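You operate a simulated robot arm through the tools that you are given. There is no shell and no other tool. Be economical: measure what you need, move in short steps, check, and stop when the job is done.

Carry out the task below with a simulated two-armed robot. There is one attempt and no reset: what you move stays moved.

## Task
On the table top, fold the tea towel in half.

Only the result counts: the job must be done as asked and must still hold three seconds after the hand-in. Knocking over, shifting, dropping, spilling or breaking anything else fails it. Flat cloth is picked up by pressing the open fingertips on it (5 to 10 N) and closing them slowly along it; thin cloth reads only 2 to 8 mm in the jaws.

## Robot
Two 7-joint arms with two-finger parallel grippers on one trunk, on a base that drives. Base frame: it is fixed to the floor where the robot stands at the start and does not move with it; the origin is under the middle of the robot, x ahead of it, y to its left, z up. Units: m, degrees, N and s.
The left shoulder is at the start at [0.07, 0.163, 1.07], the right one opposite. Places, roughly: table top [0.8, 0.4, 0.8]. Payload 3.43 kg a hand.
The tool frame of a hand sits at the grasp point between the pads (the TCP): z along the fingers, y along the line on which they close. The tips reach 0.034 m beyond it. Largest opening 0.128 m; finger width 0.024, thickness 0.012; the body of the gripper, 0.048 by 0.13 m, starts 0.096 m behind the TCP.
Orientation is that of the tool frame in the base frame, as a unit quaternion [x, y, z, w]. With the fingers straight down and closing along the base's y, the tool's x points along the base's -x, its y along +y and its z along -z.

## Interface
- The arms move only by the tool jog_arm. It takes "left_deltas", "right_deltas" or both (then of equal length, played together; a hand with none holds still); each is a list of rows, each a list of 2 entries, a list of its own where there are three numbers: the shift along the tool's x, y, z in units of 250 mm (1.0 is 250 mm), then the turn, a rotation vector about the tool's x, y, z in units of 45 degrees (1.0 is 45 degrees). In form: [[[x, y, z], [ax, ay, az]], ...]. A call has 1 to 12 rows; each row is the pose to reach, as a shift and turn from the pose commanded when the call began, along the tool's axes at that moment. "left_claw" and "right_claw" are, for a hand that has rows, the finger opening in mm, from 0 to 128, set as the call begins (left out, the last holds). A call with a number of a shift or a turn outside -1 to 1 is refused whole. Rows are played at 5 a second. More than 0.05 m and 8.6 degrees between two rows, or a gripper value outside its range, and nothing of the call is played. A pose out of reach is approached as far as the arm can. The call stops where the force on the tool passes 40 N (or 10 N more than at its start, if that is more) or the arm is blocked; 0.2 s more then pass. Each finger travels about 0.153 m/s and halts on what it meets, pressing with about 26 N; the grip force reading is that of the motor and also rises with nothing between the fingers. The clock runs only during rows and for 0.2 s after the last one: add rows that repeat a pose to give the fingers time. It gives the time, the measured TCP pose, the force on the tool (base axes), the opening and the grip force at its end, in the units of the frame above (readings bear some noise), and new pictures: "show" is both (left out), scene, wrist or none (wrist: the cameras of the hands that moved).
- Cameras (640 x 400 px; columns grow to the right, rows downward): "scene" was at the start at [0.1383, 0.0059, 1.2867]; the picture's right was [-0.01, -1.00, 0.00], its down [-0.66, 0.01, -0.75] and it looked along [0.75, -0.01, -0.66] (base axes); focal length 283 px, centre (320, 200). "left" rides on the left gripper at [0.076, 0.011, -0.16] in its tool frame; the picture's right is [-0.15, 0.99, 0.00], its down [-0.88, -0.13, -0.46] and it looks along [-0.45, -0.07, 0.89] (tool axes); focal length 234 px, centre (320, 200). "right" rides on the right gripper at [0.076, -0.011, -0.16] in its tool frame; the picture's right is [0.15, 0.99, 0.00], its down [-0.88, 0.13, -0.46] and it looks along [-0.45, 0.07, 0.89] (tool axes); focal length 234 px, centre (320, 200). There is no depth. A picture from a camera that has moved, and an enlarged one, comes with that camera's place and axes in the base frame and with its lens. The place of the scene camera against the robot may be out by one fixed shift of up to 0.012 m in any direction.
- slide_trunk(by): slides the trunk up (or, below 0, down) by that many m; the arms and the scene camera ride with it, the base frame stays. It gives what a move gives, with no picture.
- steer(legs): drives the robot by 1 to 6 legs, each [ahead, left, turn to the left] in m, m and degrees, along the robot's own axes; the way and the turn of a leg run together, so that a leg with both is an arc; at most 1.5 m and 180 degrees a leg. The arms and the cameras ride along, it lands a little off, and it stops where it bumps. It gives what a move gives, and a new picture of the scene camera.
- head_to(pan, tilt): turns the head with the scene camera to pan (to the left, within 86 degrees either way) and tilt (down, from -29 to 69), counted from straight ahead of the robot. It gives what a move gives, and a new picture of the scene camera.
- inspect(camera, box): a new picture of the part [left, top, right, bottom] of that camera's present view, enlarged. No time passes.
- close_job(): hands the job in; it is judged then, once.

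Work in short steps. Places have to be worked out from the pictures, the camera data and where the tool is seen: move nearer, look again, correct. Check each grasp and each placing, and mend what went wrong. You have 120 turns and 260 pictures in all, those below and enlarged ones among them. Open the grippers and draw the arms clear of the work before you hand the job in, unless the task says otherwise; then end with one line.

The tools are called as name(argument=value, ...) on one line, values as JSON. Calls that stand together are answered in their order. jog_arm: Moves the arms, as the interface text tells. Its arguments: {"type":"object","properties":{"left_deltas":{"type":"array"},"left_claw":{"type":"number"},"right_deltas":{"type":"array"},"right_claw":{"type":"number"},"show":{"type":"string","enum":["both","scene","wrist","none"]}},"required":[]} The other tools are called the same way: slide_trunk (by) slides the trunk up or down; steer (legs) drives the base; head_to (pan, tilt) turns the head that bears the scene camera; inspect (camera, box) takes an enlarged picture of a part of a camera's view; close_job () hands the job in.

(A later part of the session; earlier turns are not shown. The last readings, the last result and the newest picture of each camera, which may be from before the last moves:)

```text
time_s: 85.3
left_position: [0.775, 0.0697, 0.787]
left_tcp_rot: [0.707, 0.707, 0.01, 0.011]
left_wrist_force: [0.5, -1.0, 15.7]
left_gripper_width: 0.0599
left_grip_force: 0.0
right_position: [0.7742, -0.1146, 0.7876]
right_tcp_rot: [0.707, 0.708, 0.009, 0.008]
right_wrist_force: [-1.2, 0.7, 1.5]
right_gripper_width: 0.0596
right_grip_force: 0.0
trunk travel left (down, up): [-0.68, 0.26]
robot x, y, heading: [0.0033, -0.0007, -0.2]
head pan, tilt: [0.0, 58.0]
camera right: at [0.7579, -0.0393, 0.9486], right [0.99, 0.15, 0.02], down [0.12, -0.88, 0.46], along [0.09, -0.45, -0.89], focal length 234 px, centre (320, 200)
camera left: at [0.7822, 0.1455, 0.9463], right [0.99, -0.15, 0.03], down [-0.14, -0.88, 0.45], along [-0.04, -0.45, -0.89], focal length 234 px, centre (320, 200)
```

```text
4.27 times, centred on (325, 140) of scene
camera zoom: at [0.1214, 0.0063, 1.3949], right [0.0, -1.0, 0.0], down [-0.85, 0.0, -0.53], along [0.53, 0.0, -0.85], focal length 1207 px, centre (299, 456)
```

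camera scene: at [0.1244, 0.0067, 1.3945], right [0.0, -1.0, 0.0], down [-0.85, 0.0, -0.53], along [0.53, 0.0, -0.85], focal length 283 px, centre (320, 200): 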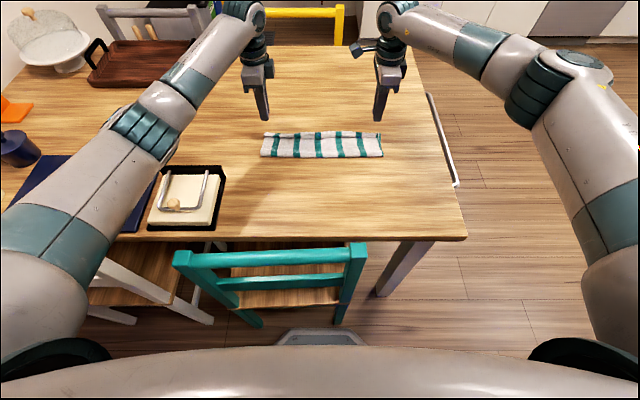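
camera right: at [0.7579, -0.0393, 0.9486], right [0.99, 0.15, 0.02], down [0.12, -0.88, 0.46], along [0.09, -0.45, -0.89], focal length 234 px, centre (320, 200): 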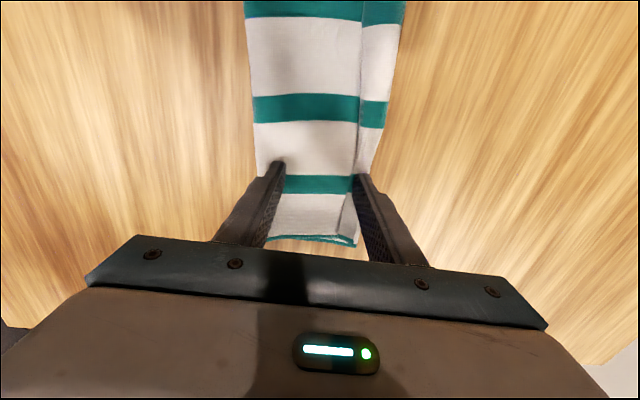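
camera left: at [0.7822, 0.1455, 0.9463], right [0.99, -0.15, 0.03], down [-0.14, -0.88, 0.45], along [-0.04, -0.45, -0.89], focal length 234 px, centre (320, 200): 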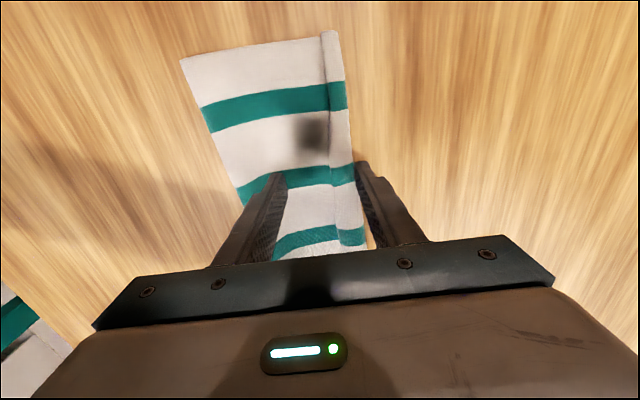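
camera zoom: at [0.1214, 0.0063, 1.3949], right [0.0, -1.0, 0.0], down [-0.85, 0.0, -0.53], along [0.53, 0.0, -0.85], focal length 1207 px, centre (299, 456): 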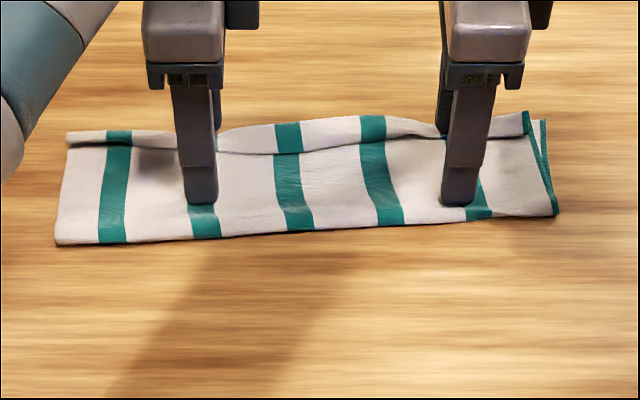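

That slid the towel on the right and slipped on the left, so friction rolling isn't reliable. Better to pinch only the lip's free edge with a very small opening, lift, and re-lay it. I raise both hands and locate the lip again.

jog_arm(left_deltas=[[[0, 0, -0.08], [0, 0, 0]], [[0.1, 0, -0.2], [0, 0, 0]], [[0.2, 0, -0.3], [0, 0, 0]], [[0.2, 0, -0.3], [0, 0, 0]]], right_deltas=[[[0, 0, -0.08], [0, 0, 0]], [[-0.05, 0, -0.2], [0, 0, 0]], [[-0.08, 0, -0.3], [0, 0, 0]], [[-0.08, 0, -0.3], [0, 0, 0]]], show="wrist")

inspect(camera="scene", box=[250, 100, 400, 180])

```text
time_s: 86.3
left_position: [0.7733, 0.1183, 0.8594]
left_tcp_rot: [0.707, 0.707, 0.008, 0.008]
left_wrist_force: [-0.1, -0.9, 0.5]
left_gripper_width: 0.0601
left_grip_force: 0.0
right_position: [0.7717, -0.1321, 0.8602]
right_tcp_rot: [0.707, 0.707, 0.008, 0.008]
right_wrist_force: [-0.3, -0.9, 0.3]
right_gripper_width: 0.0601
right_grip_force: 0.1
trunk travel left (down, up): [-0.68, 0.26]
robot x, y, heading: [0.0028, -0.0004, 0.4]
head pan, tilt: [0.0, 58.0]
camera right: at [0.7556, -0.0576, 1.021], right [0.99, 0.15, 0.02], down [0.12, -0.88, 0.46], along [0.09, -0.45, -0.89], focal length 234 px, centre (320, 200)
camera left: at [0.7798, 0.1951, 1.0198], right [0.99, -0.15, 0.02], down [-0.14, -0.88, 0.45], along [-0.05, -0.45, -0.89], focal length 234 px, centre (320, 200)
```

right: 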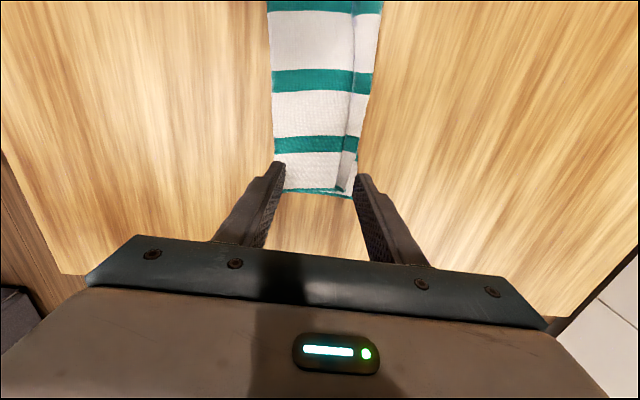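
left: 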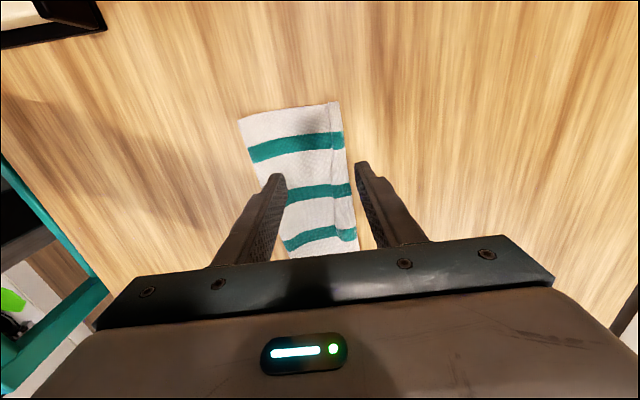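

```text
4.27 times, centred on (325, 140) of scene
camera zoom: at [0.1238, 0.0061, 1.3946], right [0.0, -1.0, 0.0], down [-0.85, 0.0, -0.53], along [0.53, 0.0, -0.85], focal length 1207 px, centre (299, 456)
```

zoom: 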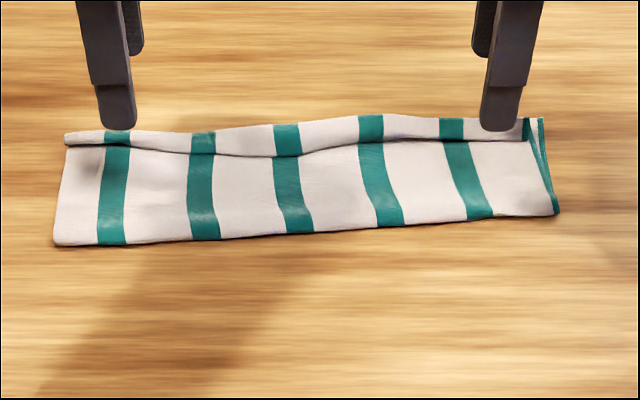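

I hover with a 12 mm opening over the lip's free edge: left hand at y≈0.09, right hand at y≈-0.135.

jog_arm(left_deltas=[[[-0.056, 0.04, 0.0], [0.05, 0, 0]], [[-0.113, 0.083, 0.0], [0.1, 0, 0]], [[-0.113, 0.083, 0.12], [0.1, 0, 0]], [[-0.113, 0.083, 0.235], [0.1, 0, 0]], [[-0.113, 0.083, 0.235], [0.1, 0, 0]]], right_deltas=[[[-0.012, 0.07, 0.0], [0.05, 0, 0]], [[-0.012, 0.141, 0.0], [0.1, 0, 0]], [[-0.012, 0.141, 0.12], [0.1, 0, 0]], [[-0.012, 0.141, 0.235], [0.1, 0, 0]], [[-0.012, 0.141, 0.235], [0.1, 0, 0]]], left_claw=12, right_claw=12, show="none")

inspect(camera="left", box=[230, 110, 410, 260])

inspect(camera="right", box=[230, 110, 410, 260])

```text
time_s: 87.5
left_position: [0.7927, 0.0936, 0.8047]
left_tcp_rot: [0.707, 0.707, -0.018, -0.019]
left_wrist_force: [0.1, 0.7, 1.2]
left_gripper_width: 0.0122
left_grip_force: 0.0
left hand out of reach, approached as far as the arm can: row 4, 5
right_position: [0.7996, -0.1383, 0.8045]
right_tcp_rot: [0.706, 0.707, -0.02, -0.02]
right_wrist_force: [0.2, 0.1, -0.3]
right_gripper_width: 0.012
right_grip_force: 0.0
right hand out of reach, approached as far as the arm can: row 4, 5
trunk travel left (down, up): [-0.68, 0.26]
robot x, y, heading: [0.0028, 0.0012, 0.1]
head pan, tilt: [0.0, 58.0]
```

```text
2.67 times, centred on (320, 185) of left
camera zoom: at [0.8125, 0.1701, 0.9628], right [0.99, -0.15, -0.05], down [-0.11, -0.88, 0.46], along [-0.11, -0.45, -0.89], focal length 624 px, centre (320, 240)
```

zoom: 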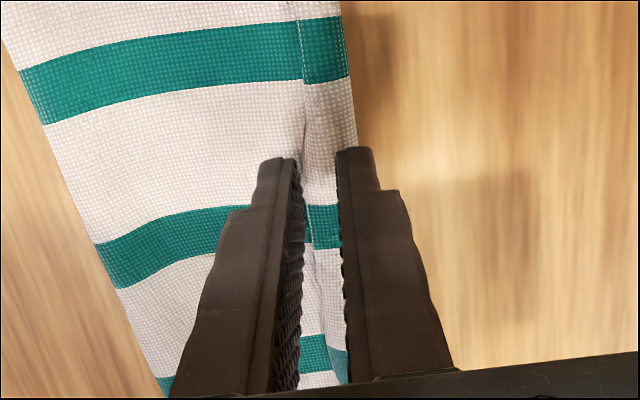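

```text
2.67 times, centred on (320, 185) of right
camera zoom: at [0.7956, -0.0625, 0.9664], right [0.99, 0.15, -0.06], down [0.16, -0.88, 0.45], along [0.02, -0.45, -0.89], focal length 624 px, centre (320, 240)
```

zoom: 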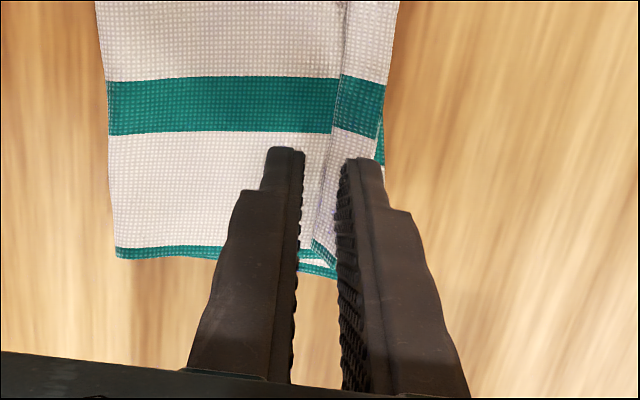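

Reach is at its limit here and the towel is slightly turned. I'll first slide the whole towel back toward the robot: fingertips pressed on the folded body, 4 cm on the left and 6 cm on the right to square it.

jog_arm(left_deltas=[[[0, 0, -0.06], [0, 0, 0]], [[0.06, -0.06, -0.06], [0, 0, 0]], [[0.06, -0.14, -0.06], [0, 0, 0]], [[0.06, -0.14, 0.02], [0, 0, 0]], [[0.06, -0.14, 0.04], [0, 0, 0]], [[0.06, -0.14, 0.04], [0, 0, 0]]], right_deltas=[[[0, 0, -0.06], [0, 0, 0]], [[0.03, -0.06, -0.06], [0, 0, 0]], [[0.03, -0.14, -0.06], [0, 0, 0]], [[0.03, -0.14, 0.02], [0, 0, 0]], [[0.03, -0.14, 0.04], [0, 0, 0]], [[0.03, -0.14, 0.04], [0, 0, 0]]], left_claw=20, right_claw=20, show="none")

jog_arm(left_deltas=[[[0, 0, 0.012], [0, 0, 0]], [[0, 0, 0.02], [0, 0, 0]], [[0, 0, 0.02], [0, 0, 0]]], right_deltas=[[[0, 0, 0.012], [0, 0, 0]], [[0, 0, 0.02], [0, 0, 0]], [[0, 0, 0.02], [0, 0, 0]]], show="none")

```text
time_s: 88.9
left_position: [0.7569, 0.1084, 0.7935]
left_tcp_rot: [0.707, 0.707, -0.019, -0.018]
left_wrist_force: [-0.3, 0.2, 0.4]
left_gripper_width: 0.0198
left_grip_force: 0.1
right_position: [0.7955, -0.1278, 0.7948]
right_tcp_rot: [0.705, 0.708, -0.02, -0.021]
right_wrist_force: [0.3, -0.8, -0.4]
right_gripper_width: 0.02
right_grip_force: 0.1
right hand out of reach, approached as far as the arm can: row 2, 3, 4, 5, 6
trunk travel left (down, up): [-0.68, 0.26]
robot x, y, heading: [-0.0026, 0.0022, -0.1]
head pan, tilt: [0.0, 58.0]
```

```text
time_s: 89.7
left_position: [0.7578, 0.1085, 0.7912]
left_tcp_rot: [0.707, 0.707, -0.019, -0.019]
left_wrist_force: [-0.3, -0.4, -0.1]
left_gripper_width: 0.02
left_grip_force: 0.1
right_position: [0.7947, -0.1277, 0.7886]
right_tcp_rot: [0.706, 0.708, -0.019, -0.019]
right_wrist_force: [0.1, 0.6, 1.1]
right_gripper_width: 0.0199
right_grip_force: 0.0
trunk travel left (down, up): [-0.68, 0.26]
robot x, y, heading: [0.0005, 0.0013, -0.1]
head pan, tilt: [0.0, 58.0]
```

The right hand didn't come back as expected, so I lift it and move it back on its own.

jog_arm(right_deltas=[[[0, 0, -0.08], [0, 0, 0]], [[0, -0.1, -0.08], [0, 0, 0]], [[0, -0.14, -0.08], [0, 0, 0]], [[0, -0.14, -0.02], [0, 0, 0]], [[0, -0.14, -0.005], [0, 0, 0]], [[0, -0.14, -0.005], [0, 0, 0]]], show="scene")

```text
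time_s: 91.1
left_position: [0.7562, 0.1072, 0.7917]
left_tcp_rot: [0.707, 0.707, -0.019, -0.018]
left_wrist_force: [-0.5, 0.1, -0.2]
left_gripper_width: 0.02
left_grip_force: 0.1
right_position: [0.7917, -0.1228, 0.7882]
right_tcp_rot: [0.706, 0.707, -0.019, -0.019]
right_wrist_force: [2.2, -0.1, 16.6]
right_gripper_width: 0.0212
right_grip_force: 0.6
right hand out of reach, approached as far as the arm can: row 2, 3, 4, 5, 6
trunk travel left (down, up): [-0.68, 0.26]
robot x, y, heading: [0.0015, -0.0034, -0.2]
head pan, tilt: [0.0, 58.0]
camera scene: at [0.1211, 0.0069, 1.3952], right [0.0, -1.0, 0.0], down [-0.85, 0.0, -0.53], along [0.53, 0.0, -0.85], focal length 283 px, centre (320, 200)
```

scene: 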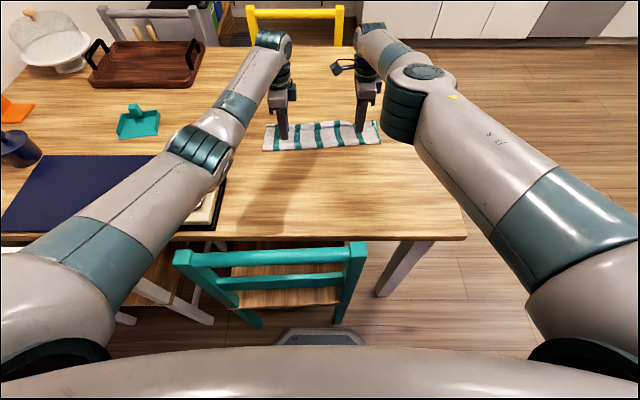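

The right arm is in an awkward posture near a joint limit and pressing at 16 N. I lift it well clear and move it outward to recover.

jog_arm(right_deltas=[[[0, 0, -0.1], [0, 0, 0]], [[0, 0, -0.25], [0, 0, 0]], [[0, 0, -0.4], [0, 0, 0]], [[-0.1, 0, -0.5], [0, 0, 0]], [[-0.2, 0, -0.5], [0, 0, 0]], [[-0.2, 0, -0.5], [0, 0, 0]]], show="scene")

```text
time_s: 92.5
left_position: [0.7579, 0.1087, 0.7891]
left_tcp_rot: [0.707, 0.707, -0.02, -0.019]
left_wrist_force: [0.3, -0.6, -0.4]
left_gripper_width: 0.0202
left_grip_force: 0.1
right_position: [0.8181, -0.1709, 0.9098]
right_tcp_rot: [0.706, 0.708, -0.02, -0.019]
right_wrist_force: [0.0, -0.1, 0.3]
right_gripper_width: 0.0199
right_grip_force: 0.0
right hand out of reach, approached as far as the arm can: row 2, 3, 4, 5, 6
trunk travel left (down, up): [-0.68, 0.26]
robot x, y, heading: [0.0009, -0.003, -0.1]
head pan, tilt: [0.0, 58.0]
camera scene: at [0.1234, 0.0073, 1.3947], right [0.0, -1.0, 0.0], down [-0.85, 0.0, -0.53], along [0.53, 0.0, -0.85], focal length 283 px, centre (320, 200)
```

scene: 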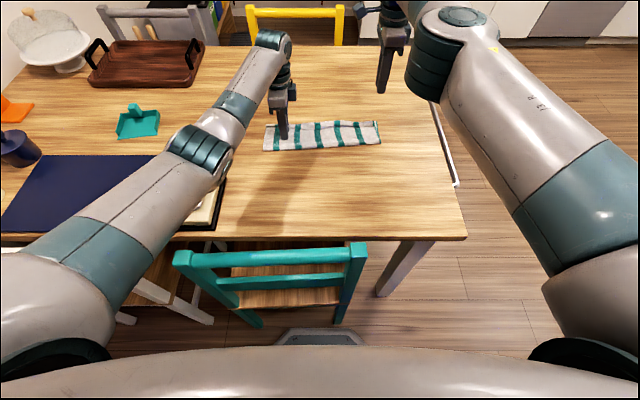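

I turn the right hand's yaw back while retreating toward its start pose, to restore a comfortable arm posture.

jog_arm(right_deltas=[[[-0.04, -0.08, -0.03], [0, 0, -0.167]], [[-0.08, -0.16, -0.06], [0, 0, -0.333]], [[-0.12, -0.24, -0.09], [0, 0, -0.5]], [[-0.16, -0.32, -0.12], [0, 0, -0.667]], [[-0.2, -0.4, -0.15], [0, 0, -0.833]], [[-0.24, -0.47, -0.16], [0, 0, -1.0]], [[-0.24, -0.47, -0.16], [0, 0, -1.0]]], show="scene")

```text
time_s: 94.1
left_position: [0.7556, 0.1122, 0.7889]
left_tcp_rot: [0.706, 0.708, -0.021, -0.017]
left_wrist_force: [-0.5, 0.5, -0.4]
left_gripper_width: 0.02
left_grip_force: 0.0
right_position: [0.7062, -0.2214, 0.9609]
right_tcp_rot: [0.385, 0.923, -0.013, -0.026]
right_wrist_force: [-1.9, 3.5, -0.1]
right_gripper_width: 0.0199
right_grip_force: 0.0
right hand out of reach, approached as far as the arm can: row 1, 2, 3, 4
trunk travel left (down, up): [-0.68, 0.26]
robot x, y, heading: [-0.0016, 0.0063, 0.2]
head pan, tilt: [0.0, 58.0]
camera scene: at [0.1229, 0.0127, 1.3947], right [0.0, -1.0, 0.0], down [-0.85, 0.0, -0.53], along [0.53, 0.0, -0.85], focal length 283 px, centre (320, 200)
```

scene: 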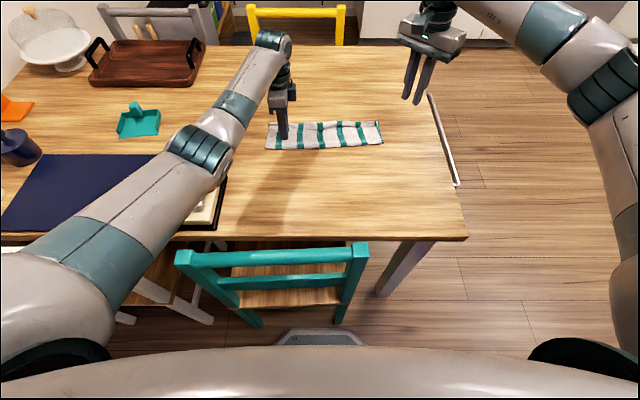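

Recovered. I bring the right hand, now at 45° yaw, to just above the folded towel's right half so that both hands can pull the towel back together.

jog_arm(right_deltas=[[[0.019, 0.11, 0.1], [0, 0, 0]], [[0.038, 0.22, 0.22], [0, 0, 0]], [[0.058, 0.33, 0.36], [0, 0, 0]], [[0.077, 0.439, 0.5], [0, 0, 0]], [[0.077, 0.439, 0.62], [0, 0, 0]], [[0.077, 0.439, 0.64], [0, 0, 0]], [[0.077, 0.439, 0.64], [0, 0, 0]]], show="scene")

```text
time_s: 95.7
left_position: [0.7576, 0.1081, 0.7904]
left_tcp_rot: [0.707, 0.707, -0.019, -0.019]
left_wrist_force: [-0.2, 0.1, 0.5]
left_gripper_width: 0.02
left_grip_force: 0.1
right_position: [0.7535, -0.1389, 0.7906]
right_tcp_rot: [0.382, 0.924, -0.011, -0.025]
right_wrist_force: [0.2, 0.3, -0.2]
right_gripper_width: 0.0198
right_grip_force: 0.0
trunk travel left (down, up): [-0.68, 0.26]
robot x, y, heading: [-0.0036, 0.0021, -0.1]
head pan, tilt: [0.0, 58.0]
camera scene: at [0.1235, 0.0066, 1.3946], right [0.0, -1.0, 0.0], down [-0.85, 0.0, -0.53], along [0.53, 0.0, -0.85], focal length 283 px, centre (320, 200)
```

scene: 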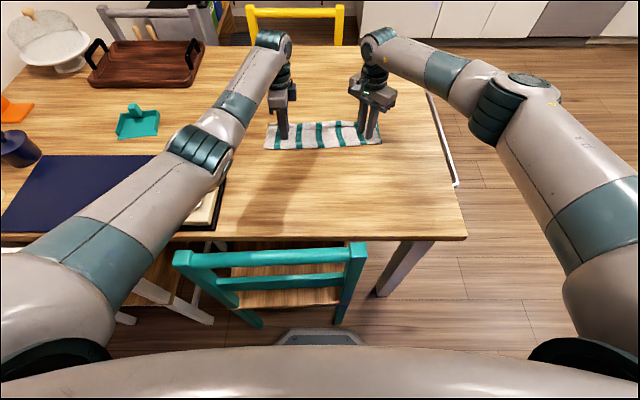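

Both hands are over the folded body. I press to contact.

jog_arm(left_deltas=[[[0, 0, 0.007], [0, 0, 0]], [[0, 0, 0.013], [0, 0, 0]], [[0, 0, 0.013], [0, 0, 0]]], right_deltas=[[[0, 0, 0.007], [0, 0, 0]], [[0, 0, 0.013], [0, 0, 0]], [[0, 0, 0.013], [0, 0, 0]]], show="none")

```text
time_s: 96.5
left_position: [0.7582, 0.1094, 0.7865]
left_tcp_rot: [0.707, 0.707, -0.019, -0.018]
left_wrist_force: [0.3, -0.1, 2.8]
left_gripper_width: 0.0196
left_grip_force: 0.1
right_position: [0.7545, -0.1394, 0.7874]
right_tcp_rot: [0.382, 0.924, -0.012, -0.026]
right_wrist_force: [0.1, -0.7, 0.4]
right_gripper_width: 0.0199
right_grip_force: 0.1
trunk travel left (down, up): [-0.68, 0.26]
robot x, y, heading: [0.0002, 0.0001, 0.1]
head pan, tilt: [0.0, 58.0]
```

jog_arm(left_deltas=[[[0, 0, 0.002], [0, 0, 0]], [[0, 0, 0.005], [0, 0, 0]], [[0, 0, 0.005], [0, 0, 0]]], right_deltas=[[[0, 0, 0.005], [0, 0, 0]], [[0, 0, 0.01], [0, 0, 0]], [[0, 0, 0.01], [0, 0, 0]]], show="none")

```text
time_s: 97.3
left_position: [0.7571, 0.1077, 0.7863]
left_tcp_rot: [0.707, 0.707, -0.018, -0.018]
left_wrist_force: [1.6, 0.3, 6.0]
left_gripper_width: 0.0205
left_grip_force: 0.7
right_position: [0.756, -0.1394, 0.7857]
right_tcp_rot: [0.382, 0.924, -0.01, -0.025]
right_wrist_force: [-0.7, 0.5, 5.5]
right_gripper_width: 0.0195
right_grip_force: 0.1
trunk travel left (down, up): [-0.68, 0.26]
robot x, y, heading: [-0.0025, 0.0013, 0.2]
head pan, tilt: [0.0, 58.0]
```

Both press at about 6 N. I pull back: left 5 cm, right 7 cm.

jog_arm(left_deltas=[[[0, -0.033, 0.002], [0, 0, 0]], [[0, -0.067, 0.0035], [0, 0, 0]], [[0, -0.1, 0.0053], [0, 0, 0]], [[0, -0.133, 0.007], [0, 0, 0]], [[0, -0.167, 0.009], [0, 0, 0]], [[0, -0.2, 0.0106], [0, 0, 0]]], right_deltas=[[[0.033, -0.033, 0.0025], [0, 0, 0]], [[0.066, -0.066, 0.005], [0, 0, 0]], [[0.099, -0.099, 0.0075], [0, 0, 0]], [[0.132, -0.132, 0.01], [0, 0, 0]], [[0.165, -0.165, 0.0125], [0, 0, 0]], [[0.198, -0.198, 0.015], [0, 0, 0]]], show="none")

jog_arm(left_deltas=[[[0, 0, -0.1], [0, 0, 0]], [[0, 0, -0.25], [0, 0, 0]], [[0, 0, -0.4], [0, 0, 0]]], right_deltas=[[[0, 0, -0.1], [0, 0, 0]], [[0, 0, -0.25], [0, 0, 0]], [[0, 0, -0.4], [0, 0, 0]]], show="none")

inspect(camera="scene", box=[240, 90, 400, 190])

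```text
time_s: 98.7
left_position: [0.7035, 0.1092, 0.787]
left_tcp_rot: [0.707, 0.706, -0.019, -0.018]
left_wrist_force: [-1.9, -0.1, 17.4]
left_gripper_width: 0.018
left_grip_force: 0.1
right_position: [0.6826, -0.1379, 0.788]
right_tcp_rot: [0.382, 0.924, -0.009, -0.025]
right_wrist_force: [1.1, -0.4, -0.2]
right_gripper_width: 0.02
right_grip_force: 0.1
trunk travel left (down, up): [-0.68, 0.26]
robot x, y, heading: [0.0001, 0.0003, 0.2]
head pan, tilt: [0.0, 58.0]
```

```text
time_s: 99.5
left_position: [0.7124, 0.1099, 0.8835]
left_tcp_rot: [0.707, 0.707, -0.02, -0.019]
left_wrist_force: [-0.3, 0.1, -0.4]
left_gripper_width: 0.0199
left_grip_force: 0.0
right_position: [0.6906, -0.1392, 0.8851]
right_tcp_rot: [0.382, 0.924, -0.012, -0.026]
right_wrist_force: [-0.5, 0.8, 0.2]
right_gripper_width: 0.0202
right_grip_force: 0.1
trunk travel left (down, up): [-0.68, 0.26]
robot x, y, heading: [0.0014, -0.002, 0.0]
head pan, tilt: [0.0, 58.0]
```

```text
4.00 times, centred on (320, 140) of scene
camera zoom: at [0.123, 0.0075, 1.3945], right [0.0, -1.0, 0.0], down [-0.85, 0.0, -0.53], along [0.53, 0.0, -0.85], focal length 1131 px, centre (320, 440)
```

zoom: 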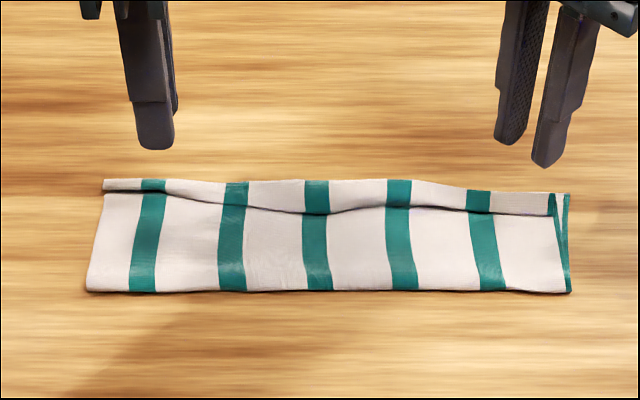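

The towel is square again and closer, depth about 0.65 to 0.753 with the lip's free edge at about 0.725-0.735. I turn the right hand to 90° and bring both hands over the lip edge with a 12 mm opening.

jog_arm(left_deltas=[[[-0.03, 0.06, 0.05], [0, 0, 0]], [[-0.06, 0.124, 0.1], [0, 0, 0]], [[-0.06, 0.124, 0.18], [0, 0, 0]], [[-0.06, 0.124, 0.25], [0, 0, 0]], [[-0.06, 0.124, 0.3], [0, 0, 0]], [[-0.06, 0.124, 0.32], [0, 0, 0]], [[-0.06, 0.124, 0.32], [0, 0, 0]]], right_deltas=[[[-0.017, 0.024, 0.03], [0, 0, 0.167]], [[-0.034, 0.048, 0.06], [0, 0, 0.333]], [[-0.052, 0.073, 0.1], [0, 0, 0.5]], [[-0.07, 0.097, 0.16], [0, 0, 0.667]], [[-0.087, 0.122, 0.24], [0, 0, 0.833]], [[-0.104, 0.146, 0.31], [0, 0, 1.0]], [[-0.104, 0.146, 0.31], [0, 0, 1.0]]], left_claw=12, right_claw=12, show="none")

inspect(camera="left", box=[230, 110, 410, 260])

inspect(camera="right", box=[230, 110, 410, 260])

```text
time_s: 101.1
left_position: [0.7403, 0.0939, 0.8026]
left_tcp_rot: [0.707, 0.707, -0.019, -0.019]
left_wrist_force: [-0.4, 0.7, 0.4]
left_gripper_width: 0.0119
left_grip_force: 0.2
right_position: [0.7317, -0.1338, 0.8071]
right_tcp_rot: [0.707, 0.707, -0.02, -0.019]
right_wrist_force: [0.8, -0.5, 0.9]
right_gripper_width: 0.0117
right_grip_force: 0.1
trunk travel left (down, up): [-0.68, 0.26]
robot x, y, heading: [-0.0031, -0.0032, 0.1]
head pan, tilt: [0.0, 58.0]
```

```text
2.67 times, centred on (320, 185) of left
camera zoom: at [0.7592, 0.169, 0.9606], right [0.99, -0.15, -0.05], down [-0.11, -0.88, 0.46], along [-0.11, -0.45, -0.89], focal length 624 px, centre (320, 240)
```

zoom: 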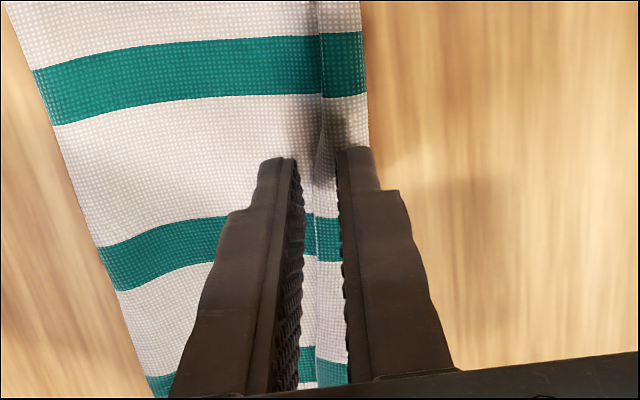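

```text
2.67 times, centred on (320, 185) of right
camera zoom: at [0.7281, -0.057, 0.9696], right [0.99, 0.15, -0.06], down [0.15, -0.88, 0.45], along [0.02, -0.45, -0.89], focal length 624 px, centre (320, 240)
```

zoom: 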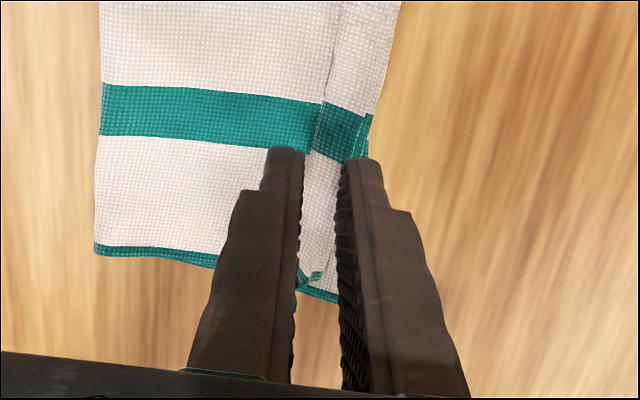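

Aligned well, with the lip's free edge between the fingers. I narrow to 8 mm and lower to light contact.

jog_arm(left_deltas=[[[0, 0.004, 0.02], [0, 0, 0]], [[0, 0.006, 0.044], [0, 0, 0]], [[0, 0.006, 0.05], [0, 0, 0]], [[0, 0.006, 0.05], [0, 0, 0]]], right_deltas=[[[0, -0.003, 0.03], [0, 0, 0]], [[0, -0.003, 0.06], [0, 0, 0]], [[0, -0.003, 0.067], [0, 0, 0]], [[0, -0.003, 0.067], [0, 0, 0]]], left_claw=9, right_claw=9, show="none")

jog_arm(left_deltas=[[[0, 0, 0.005], [0, 0, 0]], [[0, 0, 0.008], [0, 0, 0]], [[0, 0, 0.008], [0, 0, 0]]], right_deltas=[[[0, 0, 0.005], [0, 0, 0]], [[0, 0, 0.008], [0, 0, 0]], [[0, 0, 0.008], [0, 0, 0]]], show="none")

```text
time_s: 102.1
left_position: [0.7392, 0.0949, 0.7908]
left_tcp_rot: [0.707, 0.707, -0.019, -0.019]
left_wrist_force: [-0.9, 0.2, -0.4]
left_gripper_width: 0.0088
left_grip_force: 0.1
right_position: [0.7284, -0.1311, 0.7884]
right_tcp_rot: [0.707, 0.707, -0.02, -0.019]
right_wrist_force: [1.3, 0.0, 0.0]
right_gripper_width: 0.009
right_grip_force: 0.1
trunk travel left (down, up): [-0.68, 0.26]
robot x, y, heading: [-0.0047, 0.0011, -0.1]
head pan, tilt: [0.0, 58.0]
```

```text
time_s: 102.9
left_position: [0.7397, 0.0927, 0.7897]
left_tcp_rot: [0.708, 0.706, -0.02, -0.019]
left_wrist_force: [-0.7, -0.1, 0.0]
left_gripper_width: 0.009
left_grip_force: 0.1
right_position: [0.7296, -0.1328, 0.7885]
right_tcp_rot: [0.706, 0.708, -0.019, -0.02]
right_wrist_force: [0.2, 0.5, 2.7]
right_gripper_width: 0.0086
right_grip_force: 0.1
trunk travel left (down, up): [-0.68, 0.26]
robot x, y, heading: [-0.0006, 0.0013, 0.0]
head pan, tilt: [0.0, 58.0]
```

jog_arm(left_deltas=[[[0, 0, 0.005], [0, 0, 0]], [[0, 0, 0.009], [0, 0, 0]], [[0, 0, 0.009], [0, 0, 0]]], right_deltas=[[[0, 0, 0.001], [0, 0, 0]], [[0, 0, 0.002], [0, 0, 0]], [[0, 0, 0.002], [0, 0, 0]]], show="none")

```text
time_s: 103.7
left_position: [0.7398, 0.0928, 0.7871]
left_tcp_rot: [0.706, 0.708, -0.018, -0.018]
left_wrist_force: [0.3, 0.9, 3.0]
left_gripper_width: 0.0088
left_grip_force: 0.0
right_position: [0.7288, -0.1316, 0.7876]
right_tcp_rot: [0.706, 0.708, -0.019, -0.019]
right_wrist_force: [-0.2, 0.1, 4.9]
right_gripper_width: 0.0091
right_grip_force: 0.0
trunk travel left (down, up): [-0.68, 0.26]
robot x, y, heading: [-0.0022, 0.0015, -0.0]
head pan, tilt: [0.0, 58.0]
```

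The touch is light, 3-5 N. I close slowly and then lift 15 mm to see what's gripped.

jog_arm(left_deltas=[[[0, 0, 0.002], [0, 0, 0]], [[0, 0, 0.002], [0, 0, 0]]], right_deltas=[[[0, 0, 0], [0, 0, 0]], [[0, 0, 0], [0, 0, 0]]], left_claw=5, right_claw=5, show="none")

jog_arm(left_deltas=[[[0, 0, 0], [0, 0, 0]], [[0, 0, 0], [0, 0, 0]], [[0, 0, 0], [0, 0, 0]]], right_deltas=[[[0, 0, 0], [0, 0, 0]], [[0, 0, 0], [0, 0, 0]], [[0, 0, 0], [0, 0, 0]]], left_claw=0, right_claw=0, show="none")

jog_arm(left_deltas=[[[0, 0, -0.03], [0, 0, 0]], [[0, 0, -0.08], [0, 0, 0]], [[0, 0, -0.12], [0, 0, 0]], [[0, 0, -0.12], [0, 0, 0]]], right_deltas=[[[0, 0, -0.03], [0, 0, 0]], [[0, 0, -0.08], [0, 0, 0]], [[0, 0, -0.12], [0, 0, 0]], [[0, 0, -0.12], [0, 0, 0]]], show="wrist")

inspect(camera="scene", box=[240, 90, 400, 190])

```text
time_s: 104.3
left_position: [0.7388, 0.0928, 0.787]
left_tcp_rot: [0.707, 0.707, -0.019, -0.018]
left_wrist_force: [-0.2, 0.2, 5.8]
left_gripper_width: 0.0038
left_grip_force: 0.0
right_position: [0.7291, -0.1322, 0.7872]
right_tcp_rot: [0.707, 0.707, -0.019, -0.02]
right_wrist_force: [-1.4, 0.1, 3.7]
right_gripper_width: 0.0036
right_grip_force: 0.1
trunk travel left (down, up): [-0.68, 0.26]
robot x, y, heading: [-0.0019, -0.0004, -0.2]
head pan, tilt: [0.0, 58.0]
```

```text
time_s: 105.1
left_position: [0.7396, 0.0927, 0.7871]
left_tcp_rot: [0.707, 0.706, -0.019, -0.019]
left_wrist_force: [0.6, -1.0, 7.9]
left_gripper_width: 0.0
left_grip_force: 25.4
right_position: [0.7278, -0.1322, 0.7884]
right_tcp_rot: [0.707, 0.707, -0.019, -0.02]
right_wrist_force: [0.8, -0.4, 3.3]
right_gripper_width: 0.0
right_grip_force: 26.2
trunk travel left (down, up): [-0.68, 0.26]
robot x, y, heading: [-0.0013, -0.0011, 0.3]
head pan, tilt: [0.0, 58.0]
```

```text
time_s: 106.1
left_position: [0.7421, 0.0936, 0.8167]
left_tcp_rot: [0.706, 0.707, -0.018, -0.019]
left_wrist_force: [0.5, -0.4, 0.8]
left_gripper_width: 0.0
left_grip_force: 25.8
right_position: [0.7317, -0.1319, 0.8172]
right_tcp_rot: [0.706, 0.707, -0.02, -0.02]
right_wrist_force: [-1.2, 0.6, 0.0]
right_gripper_width: 0.0
right_grip_force: 26.1
trunk travel left (down, up): [-0.68, 0.26]
robot x, y, heading: [-0.0022, -0.0008, 0.1]
head pan, tilt: [0.0, 58.0]
camera right: at [0.7273, -0.0558, 0.979], right [0.99, 0.15, -0.06], down [0.16, -0.88, 0.45], along [0.02, -0.45, -0.89], focal length 234 px, centre (320, 200)
camera left: at [0.7609, 0.1688, 0.9745], right [0.99, -0.15, -0.05], down [-0.11, -0.88, 0.46], along [-0.11, -0.45, -0.89], focal length 234 px, centre (320, 200)
```

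right: 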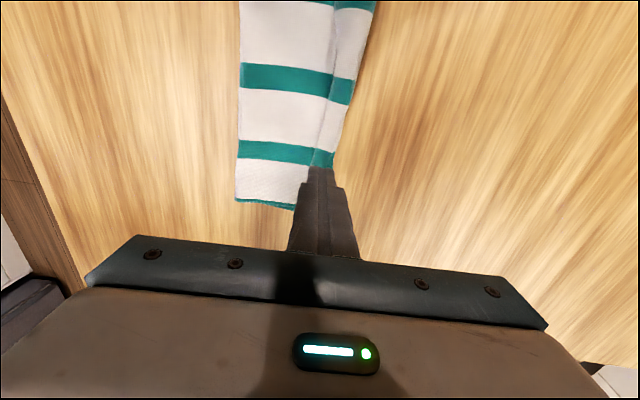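
left: 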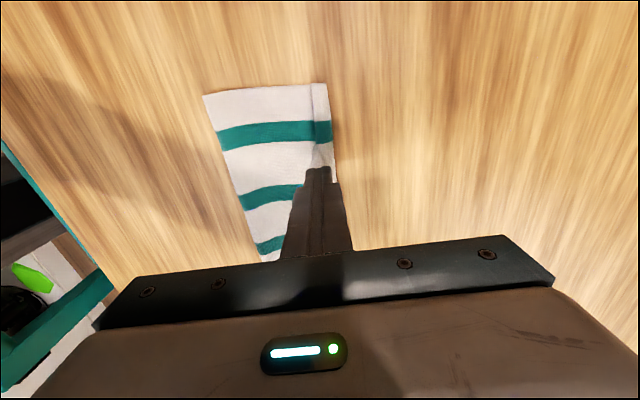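

```text
4.00 times, centred on (320, 140) of scene
camera zoom: at [0.1234, 0.0067, 1.3946], right [0.0, -1.0, 0.0], down [-0.85, 0.0, -0.53], along [0.53, 0.0, -0.85], focal length 1131 px, centre (320, 440)
```

zoom: 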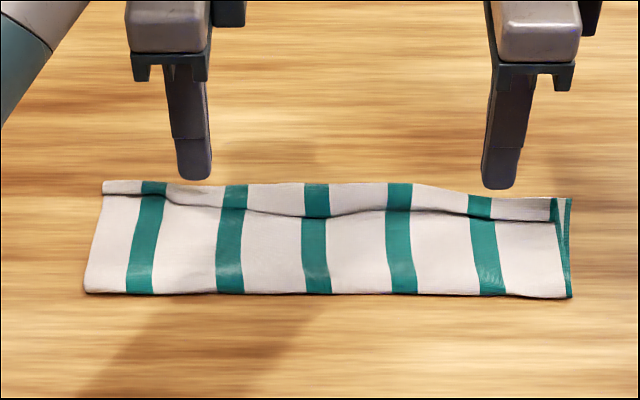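

Too small a grip, so nothing was caught. I'll combine roles instead: the left hand anchors the main layer firmly near y=0.02, and the right fingertip presses lightly on the lip edge and rolls it forward.

jog_arm(left_deltas=[[[-0.1, -0.05, -0.04], [0, 0, 0]], [[-0.2, -0.1, -0.04], [0, 0, 0]], [[-0.294, -0.168, -0.04], [0, 0, 0]], [[-0.294, -0.168, 0.06], [0, 0, 0]], [[-0.294, -0.168, 0.095], [0, 0, 0]], [[-0.294, -0.168, 0.095], [0, 0, 0]]], right_deltas=[[[0, -0.018, -0.04], [0.055, 0, 0]], [[0, -0.036, -0.04], [0.111, 0, 0]], [[0, -0.036, -0.04], [0.111, 0, 0]], [[0, -0.036, 0.04], [0.111, 0, 0]], [[0, -0.036, 0.08], [0.111, 0, 0]], [[0, -0.036, 0.08], [0.111, 0, 0]]], left_claw=20, right_claw=0, show="wrist")

```text
time_s: 107.5
left_position: [0.6979, 0.019, 0.7945]
left_tcp_rot: [0.707, 0.707, -0.019, -0.019]
left_wrist_force: [-0.2, 0.0, 0.6]
left_gripper_width: 0.0198
left_grip_force: 0.0
right_position: [0.7203, -0.1321, 0.7967]
right_tcp_rot: [0.705, 0.706, -0.05, -0.051]
right_wrist_force: [0.0, 0.6, 0.3]
right_gripper_width: 0.0
right_grip_force: 25.9
trunk travel left (down, up): [-0.68, 0.26]
robot x, y, heading: [-0.0007, 0.0015, 0.2]
head pan, tilt: [0.0, 58.0]
camera right: at [0.73, -0.0576, 0.9581], right [0.98, 0.15, -0.14], down [0.2, -0.88, 0.43], along [-0.06, -0.45, -0.89], focal length 234 px, centre (320, 200)
camera left: at [0.7178, 0.0948, 0.9527], right [0.99, -0.15, -0.05], down [-0.11, -0.88, 0.46], along [-0.11, -0.45, -0.89], focal length 234 px, centre (320, 200)
```

right: 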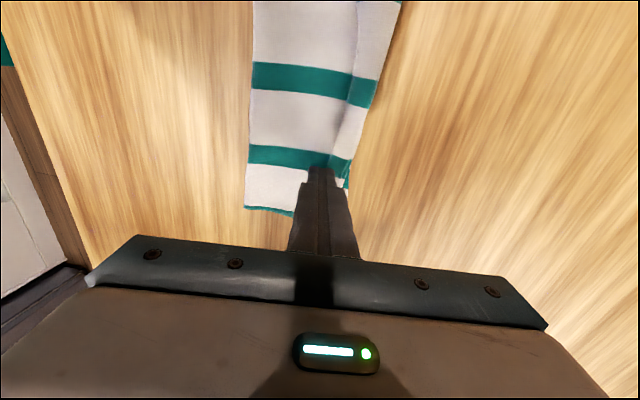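
left: 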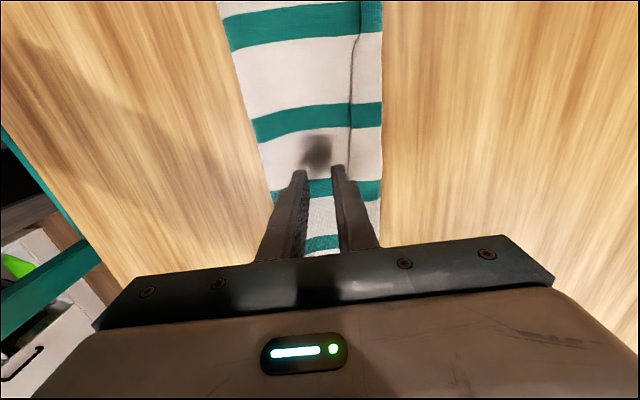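

Well placed. I press both down: left as anchor, right lightly.

jog_arm(left_deltas=[[[0, 0, 0.015], [0, 0, 0]], [[0, 0, 0.03], [0, 0, 0]], [[0, 0, 0.035], [0, 0, 0]], [[0, 0, 0.035], [0, 0, 0]]], right_deltas=[[[0, 0, 0.006], [0, 0, 0]], [[0, 0, 0.012], [0, 0, 0]], [[0, 0, 0.018], [0, 0, 0]], [[0, 0, 0.018], [0, 0, 0]]], show="none")

```text
time_s: 108.5
left_position: [0.6983, 0.0205, 0.7865]
left_tcp_rot: [0.707, 0.707, -0.018, -0.017]
left_wrist_force: [1.0, -1.4, 6.7]
left_gripper_width: 0.0203
left_grip_force: 0.4
right_position: [0.719, -0.1316, 0.7934]
right_tcp_rot: [0.706, 0.705, -0.051, -0.051]
right_wrist_force: [-0.4, -0.1, 0.5]
right_gripper_width: 0.0002
right_grip_force: 25.7
trunk travel left (down, up): [-0.68, 0.26]
robot x, y, heading: [0.0002, 0.002, -0.0]
head pan, tilt: [0.0, 58.0]
```

jog_arm(left_deltas=[[[0, 0, 0.002], [0, 0, 0]], [[0, 0, 0.004], [0, 0, 0]], [[0, 0, 0.004], [0, 0, 0]]], right_deltas=[[[0, 0, 0.006], [0, 0, 0]], [[0, 0, 0.013], [0, 0, 0]], [[0, 0, 0.013], [0, 0, 0]]], show="none")

```text
time_s: 109.3
left_position: [0.6969, 0.0212, 0.7864]
left_tcp_rot: [0.706, 0.707, -0.018, -0.018]
left_wrist_force: [-2.0, -1.0, 16.1]
left_gripper_width: 0.018
left_grip_force: 0.1
right_position: [0.7191, -0.1322, 0.7907]
right_tcp_rot: [0.705, 0.706, -0.05, -0.05]
right_wrist_force: [-0.2, -0.2, -0.3]
right_gripper_width: 0.0001
right_grip_force: 26.1
trunk travel left (down, up): [-0.68, 0.26]
robot x, y, heading: [0.0002, 0.001, 0.1]
head pan, tilt: [0.0, 58.0]
```

The left anchor holds at 16 N. The right needs 1-2 mm more.

jog_arm(right_deltas=[[[0, 0, 0.004], [0, 0, 0]], [[0, 0, 0.007], [0, 0, 0]], [[0, 0, 0.007], [0, 0, 0]]], show="none")

```text
time_s: 110.1
left_position: [0.6956, 0.0197, 0.7868]
left_tcp_rot: [0.707, 0.707, -0.018, -0.017]
left_wrist_force: [-3.9, 0.0, 19.6]
left_gripper_width: 0.0175
left_grip_force: 0.0
right_position: [0.7184, -0.1309, 0.789]
right_tcp_rot: [0.705, 0.706, -0.05, -0.05]
right_wrist_force: [0.6, 1.7, 0.9]
right_gripper_width: 0.0
right_grip_force: 25.5
trunk travel left (down, up): [-0.68, 0.26]
robot x, y, heading: [0.0019, 0.0012, 0.1]
head pan, tilt: [0.0, 58.0]
```

Nearly touching. I press 1 mm more and drag forward 45 mm in the same move.

jog_arm(right_deltas=[[[0, 0, 0.005], [0, 0, 0]], [[0, 0.025, 0.0015], [0, 0, 0]], [[0, 0.05, -0.002], [0, 0, 0]], [[0, 0.075, -0.0055], [0, 0, 0]], [[0, 0.1, -0.009], [0, 0, 0]], [[0, 0.125, -0.0125], [0, 0, 0]], [[0, 0.15, -0.016], [0, 0, 0]], [[0, 0.18, -0.02], [0, 0, 0]]], show="wrist")

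inspect(camera="scene", box=[240, 90, 400, 190])

```text
time_s: 111.9
left_position: [0.696, 0.0202, 0.7871]
left_tcp_rot: [0.707, 0.707, -0.018, -0.017]
left_wrist_force: [-3.4, -0.7, 19.3]
left_gripper_width: 0.0174
left_grip_force: 0.1
right_position: [0.7631, -0.1286, 0.7893]
right_tcp_rot: [0.704, 0.706, -0.049, -0.05]
right_wrist_force: [-0.7, -0.4, 0.4]
right_gripper_width: 0.0
right_grip_force: 26.3
trunk travel left (down, up): [-0.68, 0.26]
robot x, y, heading: [0.0013, 0.0036, 0.0]
head pan, tilt: [0.0, 58.0]
camera right: at [0.7733, -0.0541, 0.951], right [0.98, 0.15, -0.14], down [0.19, -0.88, 0.43], along [-0.06, -0.45, -0.89], focal length 234 px, centre (320, 200)
```

right: 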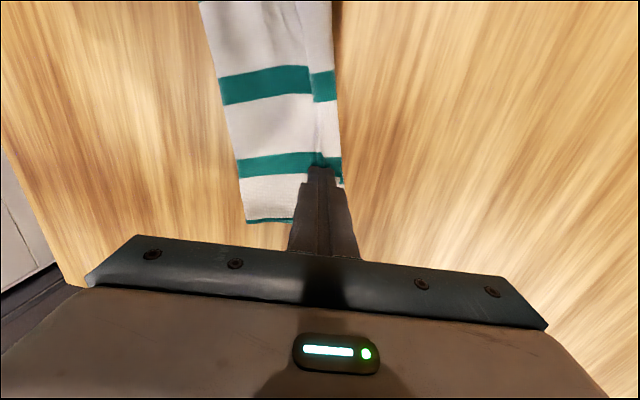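

```text
4.00 times, centred on (320, 140) of scene
camera zoom: at [0.1204, 0.007, 1.395], right [0.0, -1.0, 0.0], down [-0.85, 0.0, -0.53], along [0.53, 0.0, -0.85], focal length 1131 px, centre (320, 440)
```

zoom: 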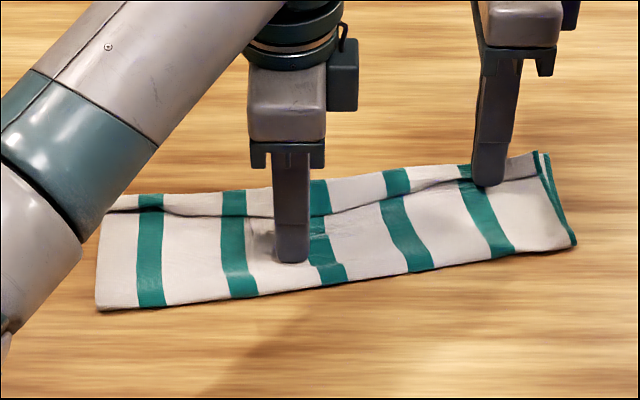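

The layers stick together, so the whole towel just turned about the anchor. I rotate it back the same way; after that I'll pinch the raised turned edge from both sides, lift it a few cm and release in the air so it can spring open and fall flat.

jog_arm(right_deltas=[[[0, 0, 0.006], [0, 0, 0]], [[0, -0.03, 0.01], [0, 0, 0]], [[0, -0.06, 0.014], [0, 0, 0]], [[0, -0.09, 0.018], [0, 0, 0]], [[0, -0.12, 0.022], [0, 0, 0]], [[0, -0.15, 0.026], [0, 0, 0]], [[0, -0.185, 0.031], [0, 0, 0]]], show="none")

jog_arm(left_deltas=[[[0, 0, -0.1], [0, 0, 0]], [[0.15, 0, -0.2], [0, 0, 0]], [[0.3, 0, -0.28], [0, 0, 0]], [[0.45, 0.0, -0.28], [0, 0, 0]], [[0.48, 0.0, -0.28], [0, 0, 0]]], right_deltas=[[[0, 0, -0.1], [0, 0, 0]], [[0, 0, -0.2], [-0.09, 0, 0]], [[0, 0, -0.28], [-0.178, 0, 0]], [[0, 0, -0.28], [-0.178, 0, 0]], [[0, 0, -0.28], [-0.178, 0, 0]]], left_claw=40, right_claw=40, show="wrist")

inspect(camera="scene", box=[240, 90, 400, 190])

```text
time_s: 113.5
left_position: [0.6959, 0.0213, 0.7875]
left_tcp_rot: [0.707, 0.707, -0.018, -0.018]
left_wrist_force: [-2.1, -0.9, 15.5]
left_gripper_width: 0.018
left_grip_force: 0.1
right_position: [0.7174, -0.131, 0.7872]
right_tcp_rot: [0.705, 0.706, -0.049, -0.05]
right_wrist_force: [3.8, -0.2, 12.1]
right_gripper_width: 0.0
right_grip_force: 26.0
trunk travel left (down, up): [-0.68, 0.26]
robot x, y, heading: [-0.0035, -0.001, -0.1]
head pan, tilt: [0.0, 58.0]
```

```text
time_s: 114.7
left_position: [0.7034, 0.14, 0.8545]
left_tcp_rot: [0.707, 0.706, -0.019, -0.018]
left_wrist_force: [-0.2, 1.5, 0.0]
left_gripper_width: 0.0399
left_grip_force: 0.1
right_position: [0.73, -0.1331, 0.8544]
right_tcp_rot: [0.707, 0.707, -0.002, -0.001]
right_wrist_force: [-0.1, -0.2, -1.0]
right_gripper_width: 0.0402
right_grip_force: 0.1
trunk travel left (down, up): [-0.68, 0.26]
robot x, y, heading: [-0.002, 0.0009, -0.2]
head pan, tilt: [0.0, 58.0]
camera right: at [0.718, -0.0571, 1.0155], right [0.99, 0.15, 0.0], down [0.13, -0.88, 0.46], along [0.06, -0.45, -0.89], focal length 234 px, centre (320, 200)
camera left: at [0.7225, 0.2152, 1.0133], right [0.99, -0.15, -0.05], down [-0.11, -0.88, 0.46], along [-0.11, -0.45, -0.89], focal length 234 px, centre (320, 200)
```

right: 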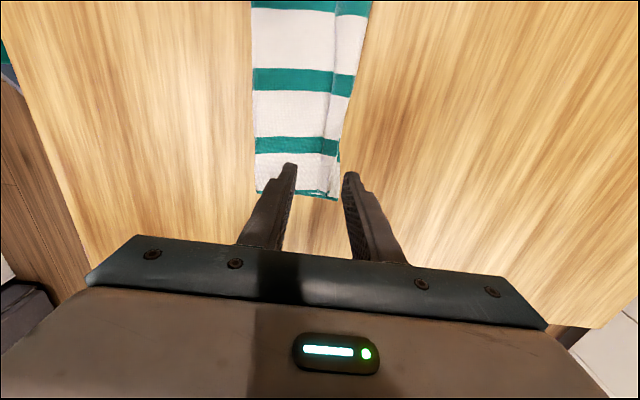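
left: 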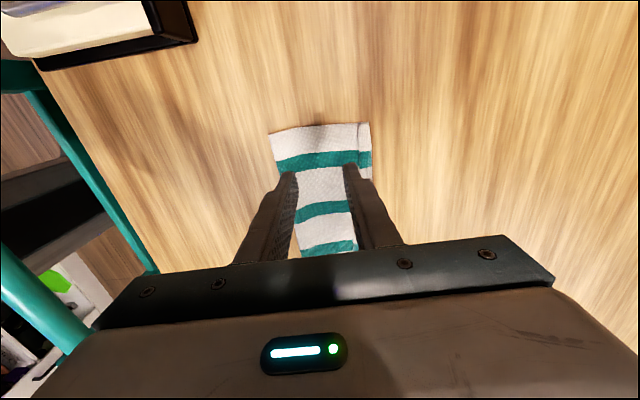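

```text
4.00 times, centred on (320, 140) of scene
camera zoom: at [0.1232, 0.0061, 1.3947], right [0.0, -1.0, 0.0], down [-0.85, 0.0, -0.53], along [0.53, 0.0, -0.85], focal length 1131 px, centre (320, 440)
```

zoom: 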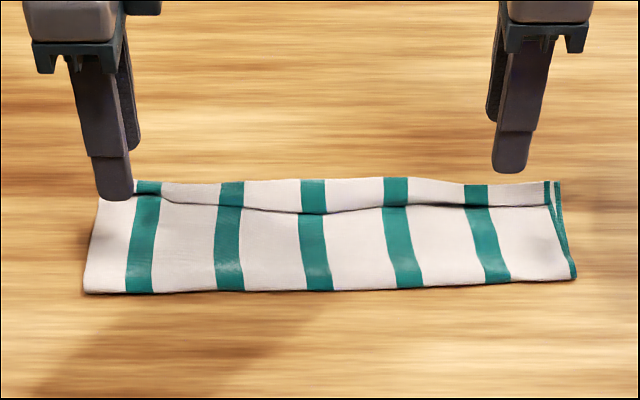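

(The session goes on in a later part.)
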